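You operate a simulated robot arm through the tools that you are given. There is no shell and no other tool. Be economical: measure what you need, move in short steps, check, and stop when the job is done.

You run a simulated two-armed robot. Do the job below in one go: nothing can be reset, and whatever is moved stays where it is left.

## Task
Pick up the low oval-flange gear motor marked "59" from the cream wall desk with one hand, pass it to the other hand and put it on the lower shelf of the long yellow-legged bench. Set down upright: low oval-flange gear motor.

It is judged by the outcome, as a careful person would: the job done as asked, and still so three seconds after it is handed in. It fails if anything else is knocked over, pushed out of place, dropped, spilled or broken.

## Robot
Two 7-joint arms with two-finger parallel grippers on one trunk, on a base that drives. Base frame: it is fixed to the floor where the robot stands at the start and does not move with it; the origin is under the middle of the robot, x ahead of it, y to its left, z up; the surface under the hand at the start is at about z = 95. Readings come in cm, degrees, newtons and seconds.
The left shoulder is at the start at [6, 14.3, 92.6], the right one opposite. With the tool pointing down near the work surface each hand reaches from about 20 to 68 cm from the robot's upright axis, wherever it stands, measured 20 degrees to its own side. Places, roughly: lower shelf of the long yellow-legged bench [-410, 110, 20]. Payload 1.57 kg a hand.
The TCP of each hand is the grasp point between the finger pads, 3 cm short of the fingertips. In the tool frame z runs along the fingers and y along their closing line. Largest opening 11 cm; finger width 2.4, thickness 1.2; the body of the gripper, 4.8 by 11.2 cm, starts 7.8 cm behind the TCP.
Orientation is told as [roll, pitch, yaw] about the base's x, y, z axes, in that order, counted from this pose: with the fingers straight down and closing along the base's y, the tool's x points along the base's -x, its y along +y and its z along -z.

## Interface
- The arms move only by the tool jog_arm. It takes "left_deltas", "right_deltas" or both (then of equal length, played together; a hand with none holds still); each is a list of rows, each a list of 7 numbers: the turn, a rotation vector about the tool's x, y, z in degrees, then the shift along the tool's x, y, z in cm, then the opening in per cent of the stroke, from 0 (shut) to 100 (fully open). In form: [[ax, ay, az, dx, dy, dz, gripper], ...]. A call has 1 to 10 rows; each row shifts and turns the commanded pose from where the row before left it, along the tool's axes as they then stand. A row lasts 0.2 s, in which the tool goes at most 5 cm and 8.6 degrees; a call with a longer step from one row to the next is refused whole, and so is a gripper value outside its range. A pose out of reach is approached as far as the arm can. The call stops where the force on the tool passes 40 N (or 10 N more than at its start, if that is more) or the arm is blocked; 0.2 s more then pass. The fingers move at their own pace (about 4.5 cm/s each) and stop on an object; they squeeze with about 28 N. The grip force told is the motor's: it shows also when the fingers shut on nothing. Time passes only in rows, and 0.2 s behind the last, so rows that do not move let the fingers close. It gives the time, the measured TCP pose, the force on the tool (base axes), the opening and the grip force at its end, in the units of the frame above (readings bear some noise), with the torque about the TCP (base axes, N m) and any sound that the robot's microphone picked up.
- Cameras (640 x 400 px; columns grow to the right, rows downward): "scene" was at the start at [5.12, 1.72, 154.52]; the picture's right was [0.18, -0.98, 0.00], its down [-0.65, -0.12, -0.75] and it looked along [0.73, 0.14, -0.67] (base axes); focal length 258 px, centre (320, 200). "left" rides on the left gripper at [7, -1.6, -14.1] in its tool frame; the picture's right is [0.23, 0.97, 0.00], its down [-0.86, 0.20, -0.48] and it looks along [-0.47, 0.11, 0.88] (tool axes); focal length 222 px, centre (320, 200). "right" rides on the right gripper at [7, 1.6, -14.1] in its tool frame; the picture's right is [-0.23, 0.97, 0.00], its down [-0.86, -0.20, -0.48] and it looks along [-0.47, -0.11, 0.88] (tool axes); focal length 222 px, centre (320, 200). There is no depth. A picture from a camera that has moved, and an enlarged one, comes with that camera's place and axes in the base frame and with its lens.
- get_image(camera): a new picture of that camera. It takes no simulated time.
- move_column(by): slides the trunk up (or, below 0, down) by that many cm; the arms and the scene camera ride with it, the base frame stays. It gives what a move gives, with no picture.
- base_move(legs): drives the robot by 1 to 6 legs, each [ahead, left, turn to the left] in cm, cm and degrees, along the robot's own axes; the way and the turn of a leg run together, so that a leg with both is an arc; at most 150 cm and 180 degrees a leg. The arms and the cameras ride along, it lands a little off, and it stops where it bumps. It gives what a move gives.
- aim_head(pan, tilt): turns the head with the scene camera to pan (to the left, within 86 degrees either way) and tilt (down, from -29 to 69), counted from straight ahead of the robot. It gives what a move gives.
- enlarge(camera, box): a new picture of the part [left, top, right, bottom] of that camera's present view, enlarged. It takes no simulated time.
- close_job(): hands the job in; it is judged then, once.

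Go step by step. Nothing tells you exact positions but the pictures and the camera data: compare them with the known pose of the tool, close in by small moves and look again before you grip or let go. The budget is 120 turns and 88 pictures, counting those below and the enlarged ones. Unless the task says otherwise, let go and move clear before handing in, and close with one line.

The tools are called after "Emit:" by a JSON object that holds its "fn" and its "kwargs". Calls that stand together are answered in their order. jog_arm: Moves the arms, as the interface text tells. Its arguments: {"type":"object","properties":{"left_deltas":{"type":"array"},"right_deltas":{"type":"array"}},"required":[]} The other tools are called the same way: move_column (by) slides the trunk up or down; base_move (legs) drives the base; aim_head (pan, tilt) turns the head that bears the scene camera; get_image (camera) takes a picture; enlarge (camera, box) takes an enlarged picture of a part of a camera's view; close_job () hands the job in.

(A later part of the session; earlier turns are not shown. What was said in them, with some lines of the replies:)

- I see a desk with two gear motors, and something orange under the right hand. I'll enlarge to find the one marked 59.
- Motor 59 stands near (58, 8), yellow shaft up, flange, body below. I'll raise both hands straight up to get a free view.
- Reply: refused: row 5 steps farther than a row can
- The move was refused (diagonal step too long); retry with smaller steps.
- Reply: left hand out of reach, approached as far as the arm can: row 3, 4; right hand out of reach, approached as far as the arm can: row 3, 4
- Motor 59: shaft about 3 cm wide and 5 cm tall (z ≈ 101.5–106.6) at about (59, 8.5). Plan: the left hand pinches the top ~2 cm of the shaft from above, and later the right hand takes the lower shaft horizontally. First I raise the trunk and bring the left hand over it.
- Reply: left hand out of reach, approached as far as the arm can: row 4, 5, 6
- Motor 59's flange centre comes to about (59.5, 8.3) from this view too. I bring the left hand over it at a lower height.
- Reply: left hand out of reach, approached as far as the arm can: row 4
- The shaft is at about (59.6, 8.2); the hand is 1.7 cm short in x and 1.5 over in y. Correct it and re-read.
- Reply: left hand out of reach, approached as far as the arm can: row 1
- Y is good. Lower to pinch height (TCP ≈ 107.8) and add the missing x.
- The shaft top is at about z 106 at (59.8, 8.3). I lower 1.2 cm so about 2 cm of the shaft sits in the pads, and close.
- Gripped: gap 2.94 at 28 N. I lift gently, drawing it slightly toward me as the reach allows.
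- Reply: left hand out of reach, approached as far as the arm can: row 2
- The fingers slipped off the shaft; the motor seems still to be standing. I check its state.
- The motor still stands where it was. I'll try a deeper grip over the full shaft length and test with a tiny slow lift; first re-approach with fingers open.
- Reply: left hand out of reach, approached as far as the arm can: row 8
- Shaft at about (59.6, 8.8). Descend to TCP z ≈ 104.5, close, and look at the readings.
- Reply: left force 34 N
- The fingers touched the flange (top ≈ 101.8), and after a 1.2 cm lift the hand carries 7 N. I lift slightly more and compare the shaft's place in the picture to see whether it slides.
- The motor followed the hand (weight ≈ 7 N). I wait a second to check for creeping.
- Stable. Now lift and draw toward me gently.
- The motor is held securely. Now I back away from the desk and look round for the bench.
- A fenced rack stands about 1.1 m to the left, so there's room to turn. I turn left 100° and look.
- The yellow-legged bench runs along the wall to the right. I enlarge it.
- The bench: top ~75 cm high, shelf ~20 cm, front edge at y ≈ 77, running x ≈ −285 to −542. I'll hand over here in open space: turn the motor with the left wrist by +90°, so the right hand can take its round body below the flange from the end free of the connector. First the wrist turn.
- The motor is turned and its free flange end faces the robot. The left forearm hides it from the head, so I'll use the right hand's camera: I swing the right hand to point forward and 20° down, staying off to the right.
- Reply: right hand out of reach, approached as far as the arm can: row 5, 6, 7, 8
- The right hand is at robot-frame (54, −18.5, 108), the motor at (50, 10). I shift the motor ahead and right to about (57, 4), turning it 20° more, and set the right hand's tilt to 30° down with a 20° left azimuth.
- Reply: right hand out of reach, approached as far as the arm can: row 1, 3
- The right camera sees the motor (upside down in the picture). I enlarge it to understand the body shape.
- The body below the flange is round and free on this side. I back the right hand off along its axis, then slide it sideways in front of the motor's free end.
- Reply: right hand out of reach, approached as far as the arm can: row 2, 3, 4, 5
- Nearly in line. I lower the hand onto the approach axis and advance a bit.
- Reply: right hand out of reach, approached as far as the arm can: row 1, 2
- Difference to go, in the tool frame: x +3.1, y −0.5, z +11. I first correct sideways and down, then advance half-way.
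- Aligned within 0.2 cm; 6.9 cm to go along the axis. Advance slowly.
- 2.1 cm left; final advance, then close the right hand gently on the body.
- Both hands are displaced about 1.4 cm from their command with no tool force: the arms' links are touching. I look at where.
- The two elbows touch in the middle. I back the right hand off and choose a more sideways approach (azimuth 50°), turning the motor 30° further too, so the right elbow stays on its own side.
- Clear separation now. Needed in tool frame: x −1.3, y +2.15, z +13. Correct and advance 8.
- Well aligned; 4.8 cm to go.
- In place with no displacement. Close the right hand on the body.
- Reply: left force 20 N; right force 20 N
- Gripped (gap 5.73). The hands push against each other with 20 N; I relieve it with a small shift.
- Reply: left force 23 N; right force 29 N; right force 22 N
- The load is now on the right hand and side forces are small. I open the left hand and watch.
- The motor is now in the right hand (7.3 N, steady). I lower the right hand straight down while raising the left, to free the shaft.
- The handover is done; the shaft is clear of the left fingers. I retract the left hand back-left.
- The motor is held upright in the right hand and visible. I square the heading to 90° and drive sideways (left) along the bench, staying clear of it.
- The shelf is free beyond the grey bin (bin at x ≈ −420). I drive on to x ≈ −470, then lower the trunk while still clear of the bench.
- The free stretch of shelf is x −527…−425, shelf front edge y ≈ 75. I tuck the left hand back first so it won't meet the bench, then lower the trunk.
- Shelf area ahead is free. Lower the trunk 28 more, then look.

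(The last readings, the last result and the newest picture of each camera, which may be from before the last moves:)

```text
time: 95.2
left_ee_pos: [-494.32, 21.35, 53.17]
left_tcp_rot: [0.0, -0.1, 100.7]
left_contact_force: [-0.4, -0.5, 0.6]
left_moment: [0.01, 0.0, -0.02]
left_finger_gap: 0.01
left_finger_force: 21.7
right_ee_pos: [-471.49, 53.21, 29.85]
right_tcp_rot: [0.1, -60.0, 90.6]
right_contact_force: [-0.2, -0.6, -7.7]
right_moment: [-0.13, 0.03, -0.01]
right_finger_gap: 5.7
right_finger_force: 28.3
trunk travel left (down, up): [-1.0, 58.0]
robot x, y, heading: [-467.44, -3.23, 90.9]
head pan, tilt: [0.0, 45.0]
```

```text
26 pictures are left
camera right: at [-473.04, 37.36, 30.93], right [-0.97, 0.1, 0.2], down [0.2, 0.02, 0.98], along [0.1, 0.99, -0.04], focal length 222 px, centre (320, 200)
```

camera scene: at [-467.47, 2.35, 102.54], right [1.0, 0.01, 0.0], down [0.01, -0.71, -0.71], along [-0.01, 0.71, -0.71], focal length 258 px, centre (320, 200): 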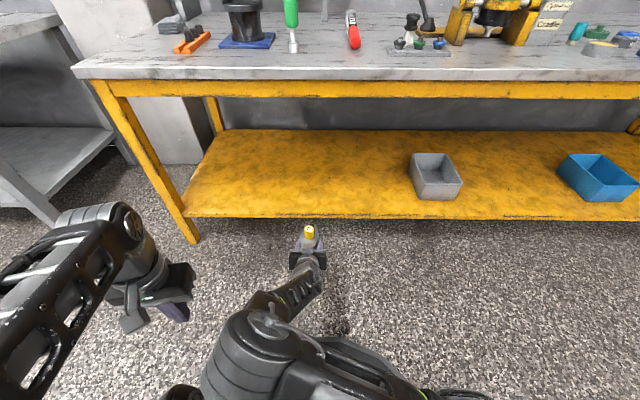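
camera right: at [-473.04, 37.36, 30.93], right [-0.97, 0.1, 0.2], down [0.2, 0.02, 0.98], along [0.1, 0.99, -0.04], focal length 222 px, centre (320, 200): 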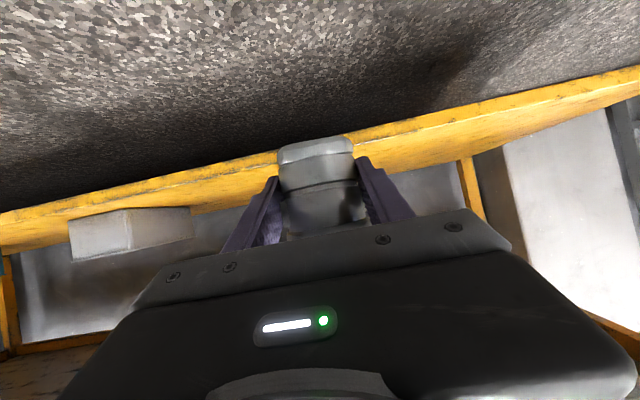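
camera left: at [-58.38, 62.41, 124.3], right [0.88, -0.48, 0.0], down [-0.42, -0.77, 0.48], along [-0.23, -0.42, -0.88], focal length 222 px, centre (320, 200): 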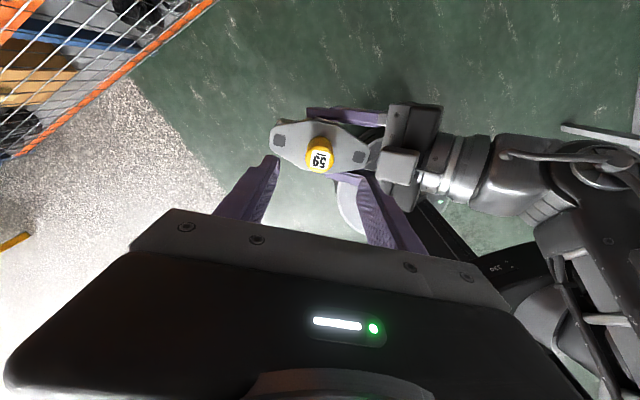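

Level check: I enlarge the right camera's view of the shelf edge to get its top height.

Emit:
{"fn": "enlarge", "kwargs": {"camera": "right", "box": [360, 70, 520, 170]}}

Emit:
{"fn": "enlarge", "kwargs": {"camera": "scene", "box": [180, 120, 340, 220]}}

```text
4.00 times, centred on (440, 120) of right
camera zoom: at [-473.04, 37.36, 30.93], right [-0.97, 0.1, 0.2], down [0.2, 0.02, 0.98], along [0.1, 0.99, -0.04], focal length 888 px, centre (-160, 520)
```

zoom: 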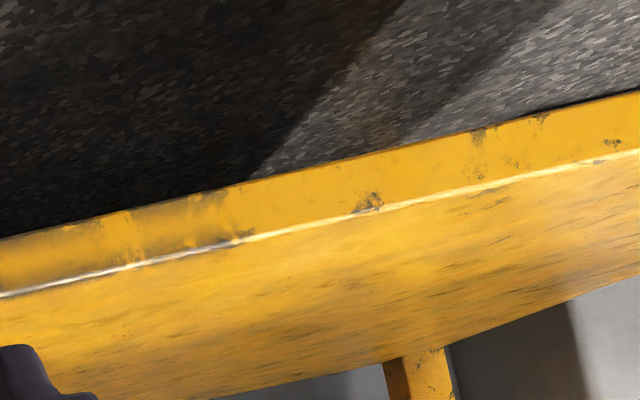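

```text
4.00 times, centred on (260, 170) of scene
camera zoom: at [-467.47, 2.35, 102.54], right [1.0, 0.01, 0.0], down [0.01, -0.71, -0.71], along [-0.01, 0.71, -0.71], focal length 1032 px, centre (560, 320)
```

zoom: 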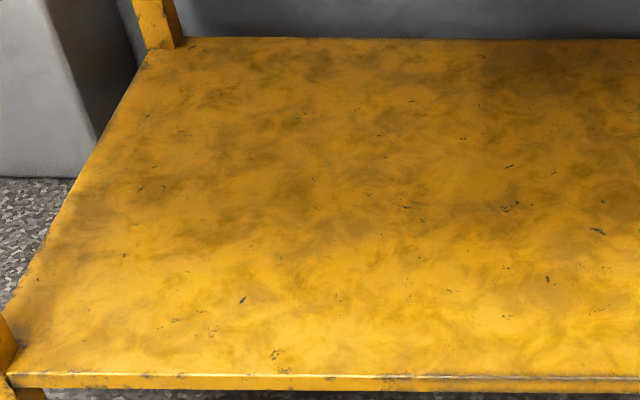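

Shelf top is at z ≈ 21.3, front edge y ≈ 75, depth to y ≈ 144. The motor's base is about 26.7, so there's 5 cm clearance. I drive ahead 40 cm in two steps.

Emit:
{"fn": "base_move", "kwargs": {"legs": [[22, 0, 0]]}}

Emit:
{"fn": "get_image", "kwargs": {"camera": "scene"}}

```text
time: 96.9
left_ee_pos: [-494.5, 43.66, 53.14]
left_tcp_rot: [-0.1, -0.1, 100.7]
left_contact_force: [0.2, 0.6, 0.8]
left_moment: [-0.01, 0.02, 0.0]
left_finger_gap: 0.01
left_finger_force: 21.1
right_ee_pos: [-471.69, 75.29, 29.82]
right_tcp_rot: [0.2, -59.9, 90.5]
right_contact_force: [-1.0, 0.8, -6.9]
right_moment: [-0.09, 0.02, 0.0]
right_finger_gap: 5.68
right_finger_force: 27.7
trunk travel left (down, up): [-1.0, 58.0]
robot x, y, heading: [-467.55, 19.47, 90.7]
head pan, tilt: [0.0, 45.0]
```

```text
23 pictures are left
camera scene: at [-467.73, 24.52, 102.54], right [1.0, 0.01, 0.0], down [0.01, -0.71, -0.71], along [-0.01, 0.71, -0.71], focal length 258 px, centre (320, 200)
```

scene: 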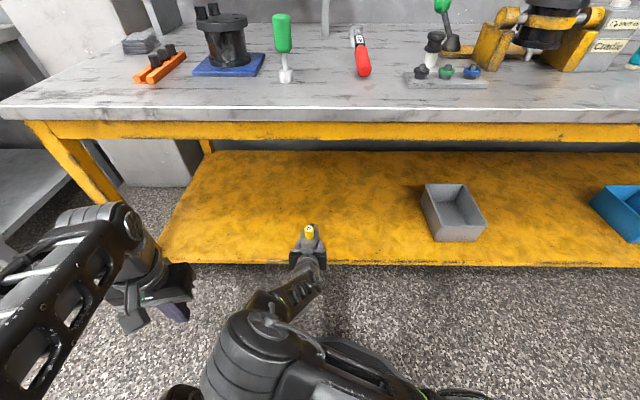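

Clear. Forward another 17 cm.

Emit:
{"fn": "base_move", "kwargs": {"legs": [[17, 0, 0]]}}

Emit:
{"fn": "get_image", "kwargs": {"camera": "scene"}}

Emit:
{"fn": "get_image", "kwargs": {"camera": "right"}}

```text
time: 98.4
left_ee_pos: [-494.73, 60.7, 53.16]
left_tcp_rot: [0.0, 0.0, 100.7]
left_contact_force: [0.4, 0.8, 0.4]
left_moment: [0.02, -0.01, -0.01]
left_finger_gap: 0.01
left_finger_force: 21.4
right_ee_pos: [-472.06, 92.57, 29.89]
right_tcp_rot: [0.1, -59.9, 90.6]
right_contact_force: [0.8, 0.4, -6.3]
right_moment: [-0.11, 0.0, -0.02]
right_finger_gap: 5.68
right_finger_force: 28.0
trunk travel left (down, up): [-1.0, 58.0]
robot x, y, heading: [-468.04, 36.05, 90.8]
head pan, tilt: [0.0, 45.0]
```

```text
22 pictures are left
camera scene: at [-467.94, 41.63, 102.54], right [1.0, 0.01, 0.0], down [0.01, -0.71, -0.71], along [-0.01, 0.71, -0.71], focal length 258 px, centre (320, 200)
```

scene: 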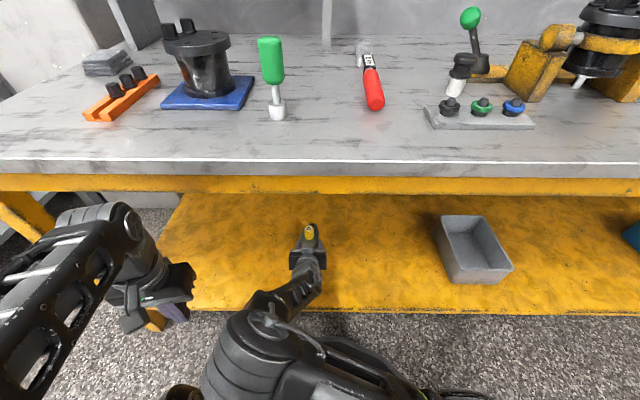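

```text
21 pictures are left
camera right: at [-473.53, 76.62, 30.93], right [-0.97, 0.1, 0.2], down [0.2, 0.02, 0.98], along [0.1, 0.99, -0.04], focal length 222 px, centre (320, 200)
```

right: 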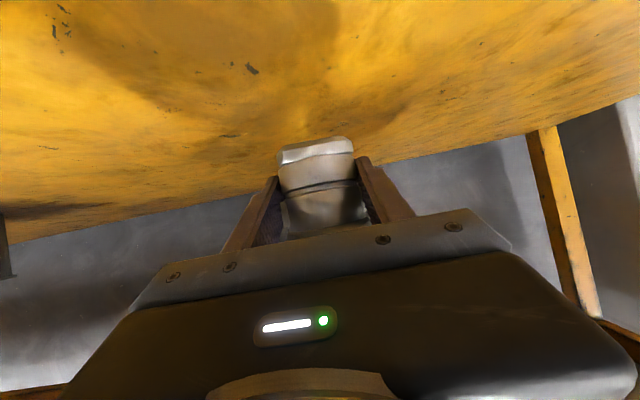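

Over the shelf with room all round. Lower 4 cm, then feel for contact.

Emit:
{"fn": "jog_arm", "kwargs": {"right_deltas": [[0, 0, 0, 0.7, 0, 0.4, 0], [0, 0, 0, 0.7, 0, 0.4, 0], [0, 0, 0, 0.7, 0, 0.4, 0], [0, 0, 0, 0.7, 0, 0.4, 0], [0, 0, 0, 0.6, 0, 0.35, 0], [0, 0, 0, 0, 0, 0, 0]]}}

Emit:
{"fn": "get_image", "kwargs": {"camera": "right"}}

```text
time: 99.8
left_ee_pos: [-494.67, 60.72, 53.16]
left_tcp_rot: [0.0, -0.1, 100.7]
left_contact_force: [-0.3, -0.7, 0.3]
left_moment: [0.02, 0.01, 0.01]
left_finger_gap: 0.01
left_finger_force: 21.2
right_ee_pos: [-472.02, 92.41, 25.99]
right_tcp_rot: [0.1, -60.0, 90.6]
right_contact_force: [0.3, 0.2, -6.5]
right_moment: [-0.13, 0.01, -0.02]
right_finger_gap: 5.72
right_finger_force: 28.4
trunk travel left (down, up): [-1.0, 58.0]
robot x, y, heading: [-467.79, 36.2, 90.5]
head pan, tilt: [0.0, 45.0]
```

```text
20 pictures are left
camera right: at [-473.53, 76.6, 26.99], right [-0.97, 0.1, 0.2], down [0.2, 0.02, 0.98], along [0.1, 0.99, -0.04], focal length 222 px, centre (320, 200)
```

right: 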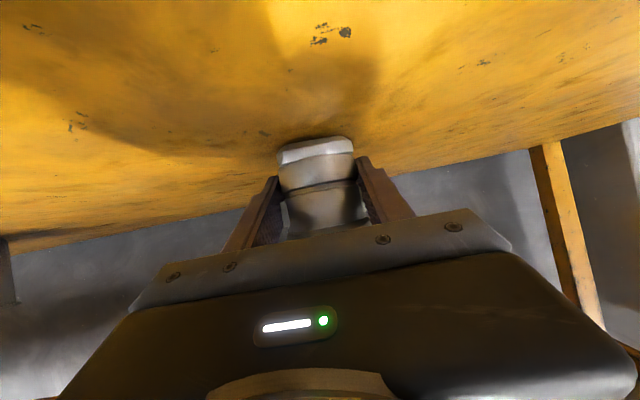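

Emit:
{"fn": "jog_arm", "kwargs": {"right_deltas": [[0, 0, 0, 0.22, 0, 0.125, 0], [0, 0, 0, 0.22, 0, 0.125, 0], [0, 0, 0, 0.22, 0, 0.125, 0], [0, 0, 0, 0.22, 0, 0.125, 0], [0, 0, 0, 0, 0, 0, 0]]}}

Emit:
{"fn": "jog_arm", "kwargs": {"right_deltas": [[0, 0, 0, 0.13, 0, 0.075, 0], [0, 0, 0, 0.13, 0, 0.075, 0], [0, 0, 0, 0, 0, 0, 0]]}}

Emit:
{"fn": "get_image", "kwargs": {"camera": "right"}}

```text
time: 101.0
left_ee_pos: [-494.7, 60.66, 53.21]
left_tcp_rot: [0.0, -0.2, 100.8]
left_contact_force: [0.4, -0.5, 0.1]
left_moment: [-0.01, 0.0, -0.01]
left_finger_gap: 0.01
left_finger_force: 21.8
right_ee_pos: [-472.07, 92.6, 25.39]
right_tcp_rot: [0.2, -60.4, 90.4]
right_contact_force: [1.7, 0.2, 22.5]
right_moment: [0.37, -0.45, -0.07]
right_finger_gap: 5.71
right_finger_force: 28.1
trunk travel left (down, up): [-1.0, 58.0]
robot x, y, heading: [-467.99, 36.29, 90.7]
head pan, tilt: [0.0, 45.0]
```

```text
time: 101.8
left_ee_pos: [-494.75, 60.67, 53.23]
left_tcp_rot: [0.0, 0.0, 100.7]
left_contact_force: [0.2, -0.3, -0.7]
left_moment: [-0.01, 0.02, -0.02]
left_finger_gap: 0.02
left_finger_force: 21.1
right_ee_pos: [-472.2, 92.33, 24.76]
right_tcp_rot: [0.2, -60.2, 90.6]
right_contact_force: [2.1, -1.0, 22.0]
right_moment: [0.36, -0.27, -0.23]
right_finger_gap: 5.72
right_finger_force: 27.2
trunk travel left (down, up): [-1.0, 58.0]
robot x, y, heading: [-467.65, 36.1, 90.7]
head pan, tilt: [0.0, 45.0]
```

```text
19 pictures are left
camera right: at [-473.56, 76.63, 25.82], right [-0.97, 0.1, 0.2], down [0.2, 0.01, 0.98], along [0.1, 0.99, -0.03], focal length 222 px, centre (320, 200)
```

right: 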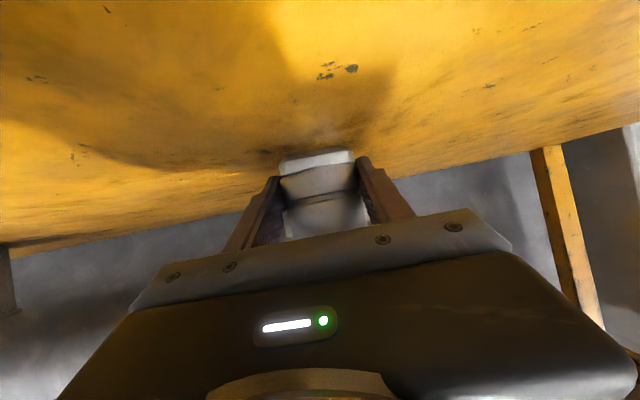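

Contact: the motor bears on the shelf (22 N) and slid a little in the fingers. I check uprightness before releasing.

Emit:
{"fn": "enlarge", "kwargs": {"camera": "scene", "box": [260, 200, 360, 280]}}

Emit:
{"fn": "enlarge", "kwargs": {"camera": "right", "box": [240, 130, 400, 240]}}

```text
5.00 times, centred on (310, 240) of scene
camera zoom: at [-467.93, 41.46, 102.56], right [1.0, 0.01, 0.0], down [0.01, -0.71, -0.71], along [-0.01, 0.71, -0.71], focal length 1290 px, centre (370, 0)
```

zoom: 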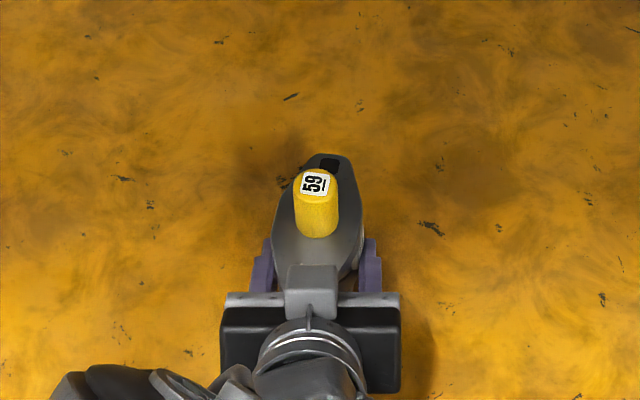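

```text
3.64 times, centred on (320, 185) of right
camera zoom: at [-473.56, 76.63, 25.82], right [-0.97, 0.1, 0.2], down [0.2, 0.01, 0.98], along [0.1, 0.99, -0.03], focal length 808 px, centre (320, 254)
```

zoom: 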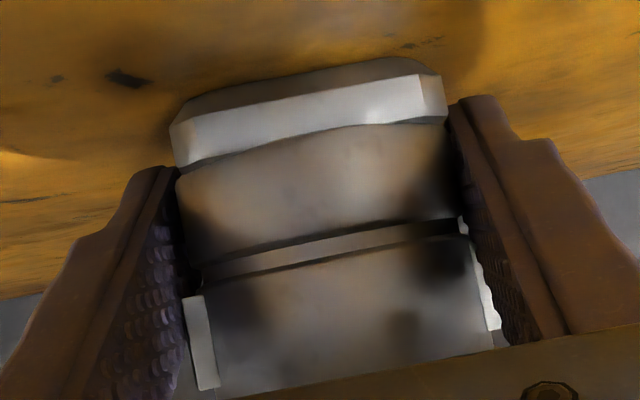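

It stands on its base, shaft up, with only a slight lean possible. I ease down 0.2 cm more to seat it, then open gently.

Emit:
{"fn": "jog_arm", "kwargs": {"right_deltas": [[0, 0, 0, 0.13, 0, 0.075, 0], [0, 0, 0, 0.1, 0, 0.05, 0], [0, 0, 0, 0, 0, 0, 0]]}}

Emit:
{"fn": "get_image", "kwargs": {"camera": "right"}}

```text
time: 102.6
left_ee_pos: [-494.79, 60.68, 53.18]
left_tcp_rot: [-0.1, -0.1, 100.7]
left_contact_force: [-0.5, 0.3, 0.7]
left_moment: [-0.02, -0.02, -0.02]
left_finger_gap: 0.0
left_finger_force: 20.9
right_ee_pos: [-472.14, 92.34, 24.6]
right_tcp_rot: [0.2, -60.2, 90.5]
right_contact_force: [2.6, 2.2, 20.2]
right_moment: [0.32, -0.17, -0.12]
right_finger_gap: 5.74
right_finger_force: 28.0
trunk travel left (down, up): [-1.0, 58.0]
robot x, y, heading: [-467.66, 35.99, 91.0]
head pan, tilt: [0.0, 45.0]
```

```text
16 pictures are left
camera right: at [-473.57, 76.56, 25.56], right [-0.97, 0.1, 0.2], down [0.2, 0.01, 0.98], along [0.1, 0.99, -0.03], focal length 222 px, centre (320, 200)
```

right: 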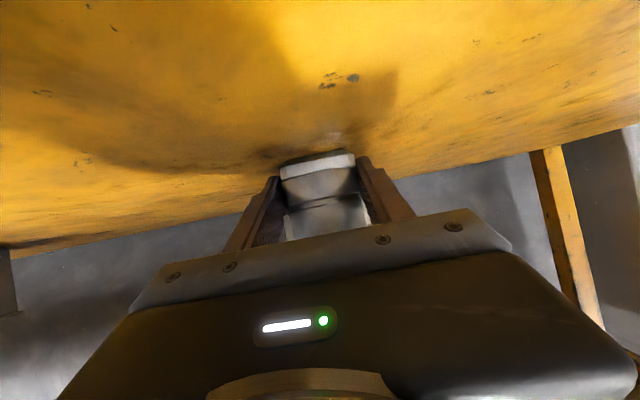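

Seated. Open the right hand.

Emit:
{"fn": "jog_arm", "kwargs": {"right_deltas": [[0, 0, 0, 0, 0, 0, 60], [0, 0, 0, 0, 0, 0, 75], [0, 0, 0, 0, 0, 0, 100], [0, 0, 0, 0, 0, 0, 100], [0, 0, 0, 0, 0, 0, 100], [0, 0, 0, 0, 0, 0, 100]]}}

Emit:
{"fn": "get_image", "kwargs": {"camera": "right"}}

Emit:
{"fn": "enlarge", "kwargs": {"camera": "scene", "box": [260, 200, 360, 280]}}

```text
time: 104.0
left_ee_pos: [-494.81, 60.52, 53.15]
left_tcp_rot: [0.0, -0.1, 100.7]
left_contact_force: [0.4, 0.7, 0.2]
left_moment: [0.0, 0.01, 0.02]
left_finger_gap: 0.0
left_finger_force: 21.5
right_ee_pos: [-472.06, 92.3, 24.59]
right_tcp_rot: [0.2, -59.9, 90.7]
right_contact_force: [-15.3, -14.5, 23.3]
right_moment: [0.11, -0.8, -0.39]
right_finger_gap: 9.7
right_finger_force: 0.0
trunk travel left (down, up): [-1.0, 58.0]
robot x, y, heading: [-467.53, 36.44, 90.6]
head pan, tilt: [0.0, 45.0]
```

```text
15 pictures are left
camera right: at [-473.59, 76.48, 25.56], right [-0.97, 0.1, 0.2], down [0.2, 0.01, 0.98], along [0.1, 0.99, -0.03], focal length 222 px, centre (320, 200)
```

right: 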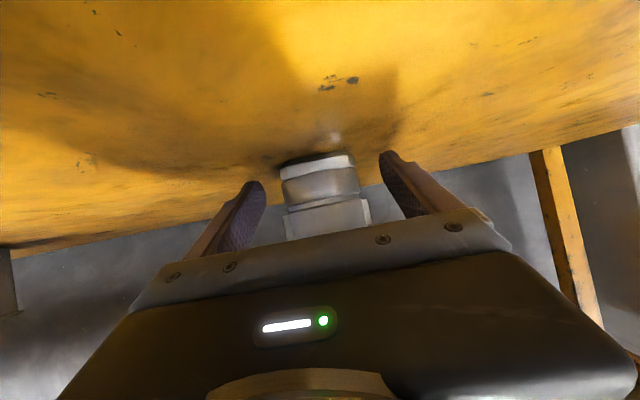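

```text
5.00 times, centred on (310, 240) of scene
camera zoom: at [-467.96, 41.42, 102.56], right [1.0, 0.01, 0.0], down [0.01, -0.71, -0.71], along [-0.01, 0.71, -0.71], focal length 1290 px, centre (370, 0)
```

zoom: 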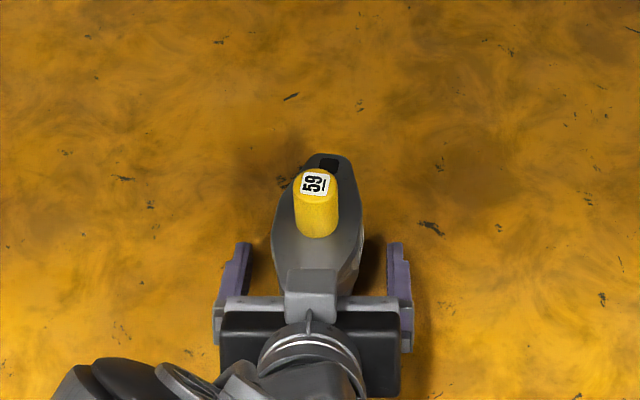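

The motor stands free between the fingers, but the fingertips press on the shelf (23 N). I retreat up along the hand's axis gently.

Emit:
{"fn": "jog_arm", "kwargs": {"right_deltas": [[0, 0, 0, -0.1, 0, -0.4, 100], [0, 0, 0, -0.1, 0, -0.4, 100], [0, 0, 0, 0, 0, -0.4, 100], [0, 0, 0, 0, 0, 0, 100]]}}

Emit:
{"fn": "enlarge", "kwargs": {"camera": "scene", "box": [260, 200, 360, 280]}}

```text
time: 105.0
left_ee_pos: [-494.64, 60.7, 53.29]
left_tcp_rot: [0.1, 0.0, 100.7]
left_contact_force: [0.5, -0.2, 0.9]
left_moment: [-0.05, -0.02, 0.0]
left_finger_gap: 0.0
left_finger_force: 21.0
right_ee_pos: [-472.09, 91.39, 25.15]
right_tcp_rot: [0.0, -59.9, 90.5]
right_contact_force: [-0.3, -1.3, 0.4]
right_moment: [-0.02, -0.04, -0.03]
right_finger_gap: 10.99
right_finger_force: 0.0
trunk travel left (down, up): [-1.0, 58.0]
robot x, y, heading: [-467.87, 36.34, 90.7]
head pan, tilt: [0.0, 45.0]
```

```text
5.00 times, centred on (310, 240) of scene
camera zoom: at [-467.93, 41.59, 102.54], right [1.0, 0.01, 0.0], down [0.01, -0.71, -0.71], along [-0.01, 0.71, -0.71], focal length 1290 px, centre (370, 0)
```

zoom: 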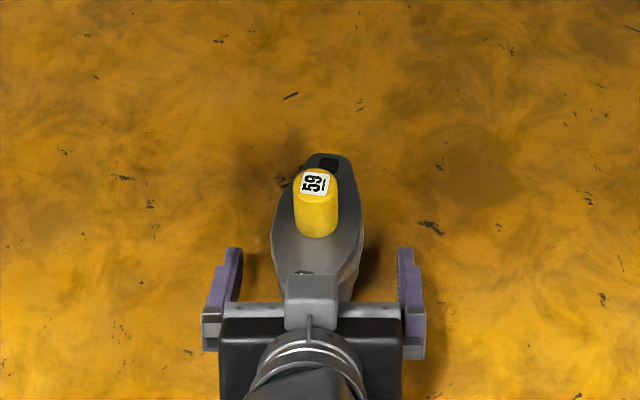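

Free and unmoved. Continue retreating along the axis.

Emit:
{"fn": "jog_arm", "kwargs": {"right_deltas": [[0, 0, 0, 0, 0, -1, 100], [0, 0, 0, 0, 0, -1, 100], [0, 0, 0, 0, 0, -1.5, 100], [0, 0, 0, 0, 0, -2, 100], [0, 0, 0, 0, 0, -2, 100], [0, 0, 0, 0, 0, -2, 100], [0, 0, 0, 0, 0, -2, 100], [0, 0, 0, 0, 0, 0, 100]]}}

Emit:
{"fn": "get_image", "kwargs": {"camera": "right"}}

Emit:
{"fn": "enlarge", "kwargs": {"camera": "scene", "box": [240, 180, 400, 300]}}

```text
time: 106.8
left_ee_pos: [-494.89, 60.65, 53.15]
left_tcp_rot: [0.0, 0.0, 100.7]
left_contact_force: [0.1, 0.5, -0.2]
left_moment: [0.0, 0.02, -0.02]
left_finger_gap: 0.0
left_finger_force: 20.9
right_ee_pos: [-470.87, 81.98, 30.5]
right_tcp_rot: [-0.3, -59.6, 89.5]
right_contact_force: [-0.3, 0.3, 0.1]
right_moment: [0.01, -0.02, -0.02]
right_finger_gap: 11.01
right_finger_force: 0.0
trunk travel left (down, up): [-1.0, 58.0]
robot x, y, heading: [-467.76, 36.32, 90.5]
head pan, tilt: [0.0, 45.0]
```

```text
12 pictures are left
camera right: at [-472.79, 66.19, 31.72], right [-0.97, 0.13, 0.19], down [0.2, 0.02, 0.98], along [0.12, 0.99, -0.04], focal length 222 px, centre (320, 200)
```

right: 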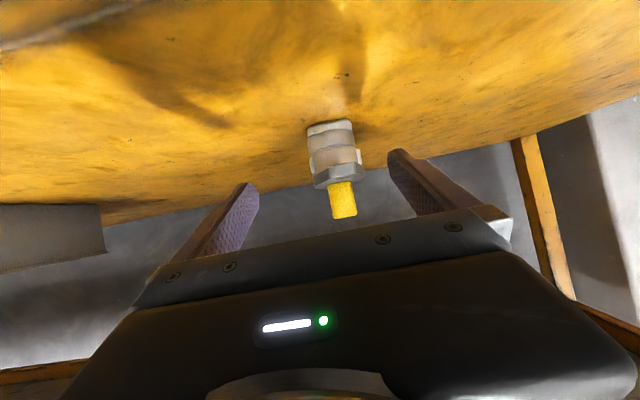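

```text
3.33 times, centred on (320, 240) of scene
camera zoom: at [-467.94, 41.59, 102.54], right [1.0, 0.01, 0.0], down [0.01, -0.71, -0.71], along [-0.01, 0.71, -0.71], focal length 860 px, centre (320, 67)
```

zoom: 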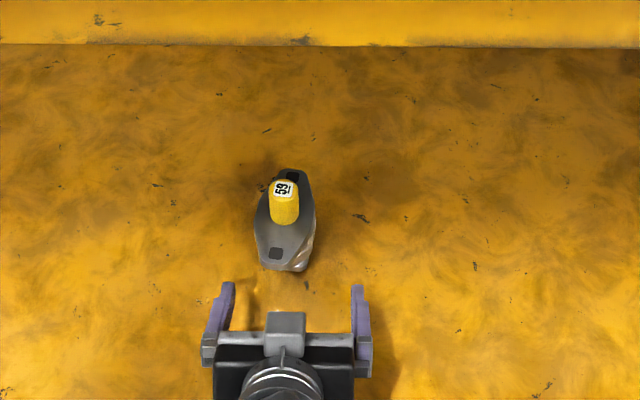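

The motor stands upright on the lower shelf, and the hand is free. I drive straight back to move clear and do a final check.

Emit:
{"fn": "base_move", "kwargs": {"legs": [[-25, 0, 0]]}}

Emit:
{"fn": "get_image", "kwargs": {"camera": "scene"}}

```text
time: 108.6
left_ee_pos: [-494.4, 36.25, 53.18]
left_tcp_rot: [0.0, 0.0, 100.7]
left_contact_force: [0.3, 0.2, 0.1]
left_moment: [0.0, -0.01, -0.01]
left_finger_gap: 0.01
left_finger_force: 20.9
right_ee_pos: [-470.82, 57.72, 30.53]
right_tcp_rot: [0.0, -59.4, 89.4]
right_contact_force: [-0.2, 0.4, 0.0]
right_moment: [0.05, 0.01, 0.01]
right_finger_gap: 10.99
right_finger_force: 0.1
trunk travel left (down, up): [-1.0, 58.0]
robot x, y, heading: [-467.22, 11.79, 90.7]
head pan, tilt: [0.0, 45.0]
```

```text
10 pictures are left
camera scene: at [-467.63, 17.34, 102.54], right [1.0, 0.01, 0.0], down [0.01, -0.71, -0.71], along [-0.01, 0.71, -0.71], focal length 258 px, centre (320, 200)
```

scene: 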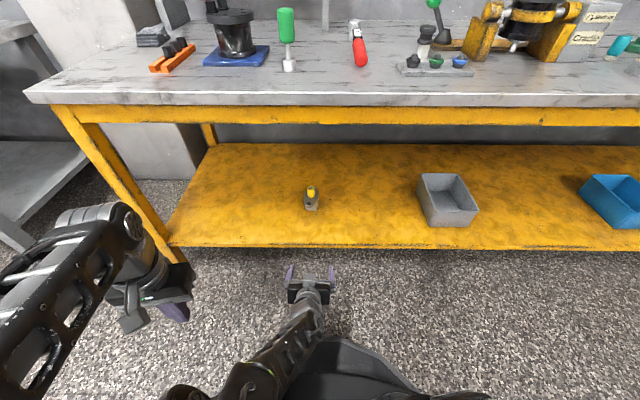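

The motor stands upright on the lower shelf, nothing else has been disturbed there, and both hands are clear. I hand in.

Emit:
{"fn": "close_job", "kwargs": {}}

```text
The job is handed in.
```

Gear motor "59" was picked up with the left hand, passed to the right, and set upright on the lower shelf of the yellow-legged bench; my first lift slipped off its shaft, but it stayed standing on the desk.
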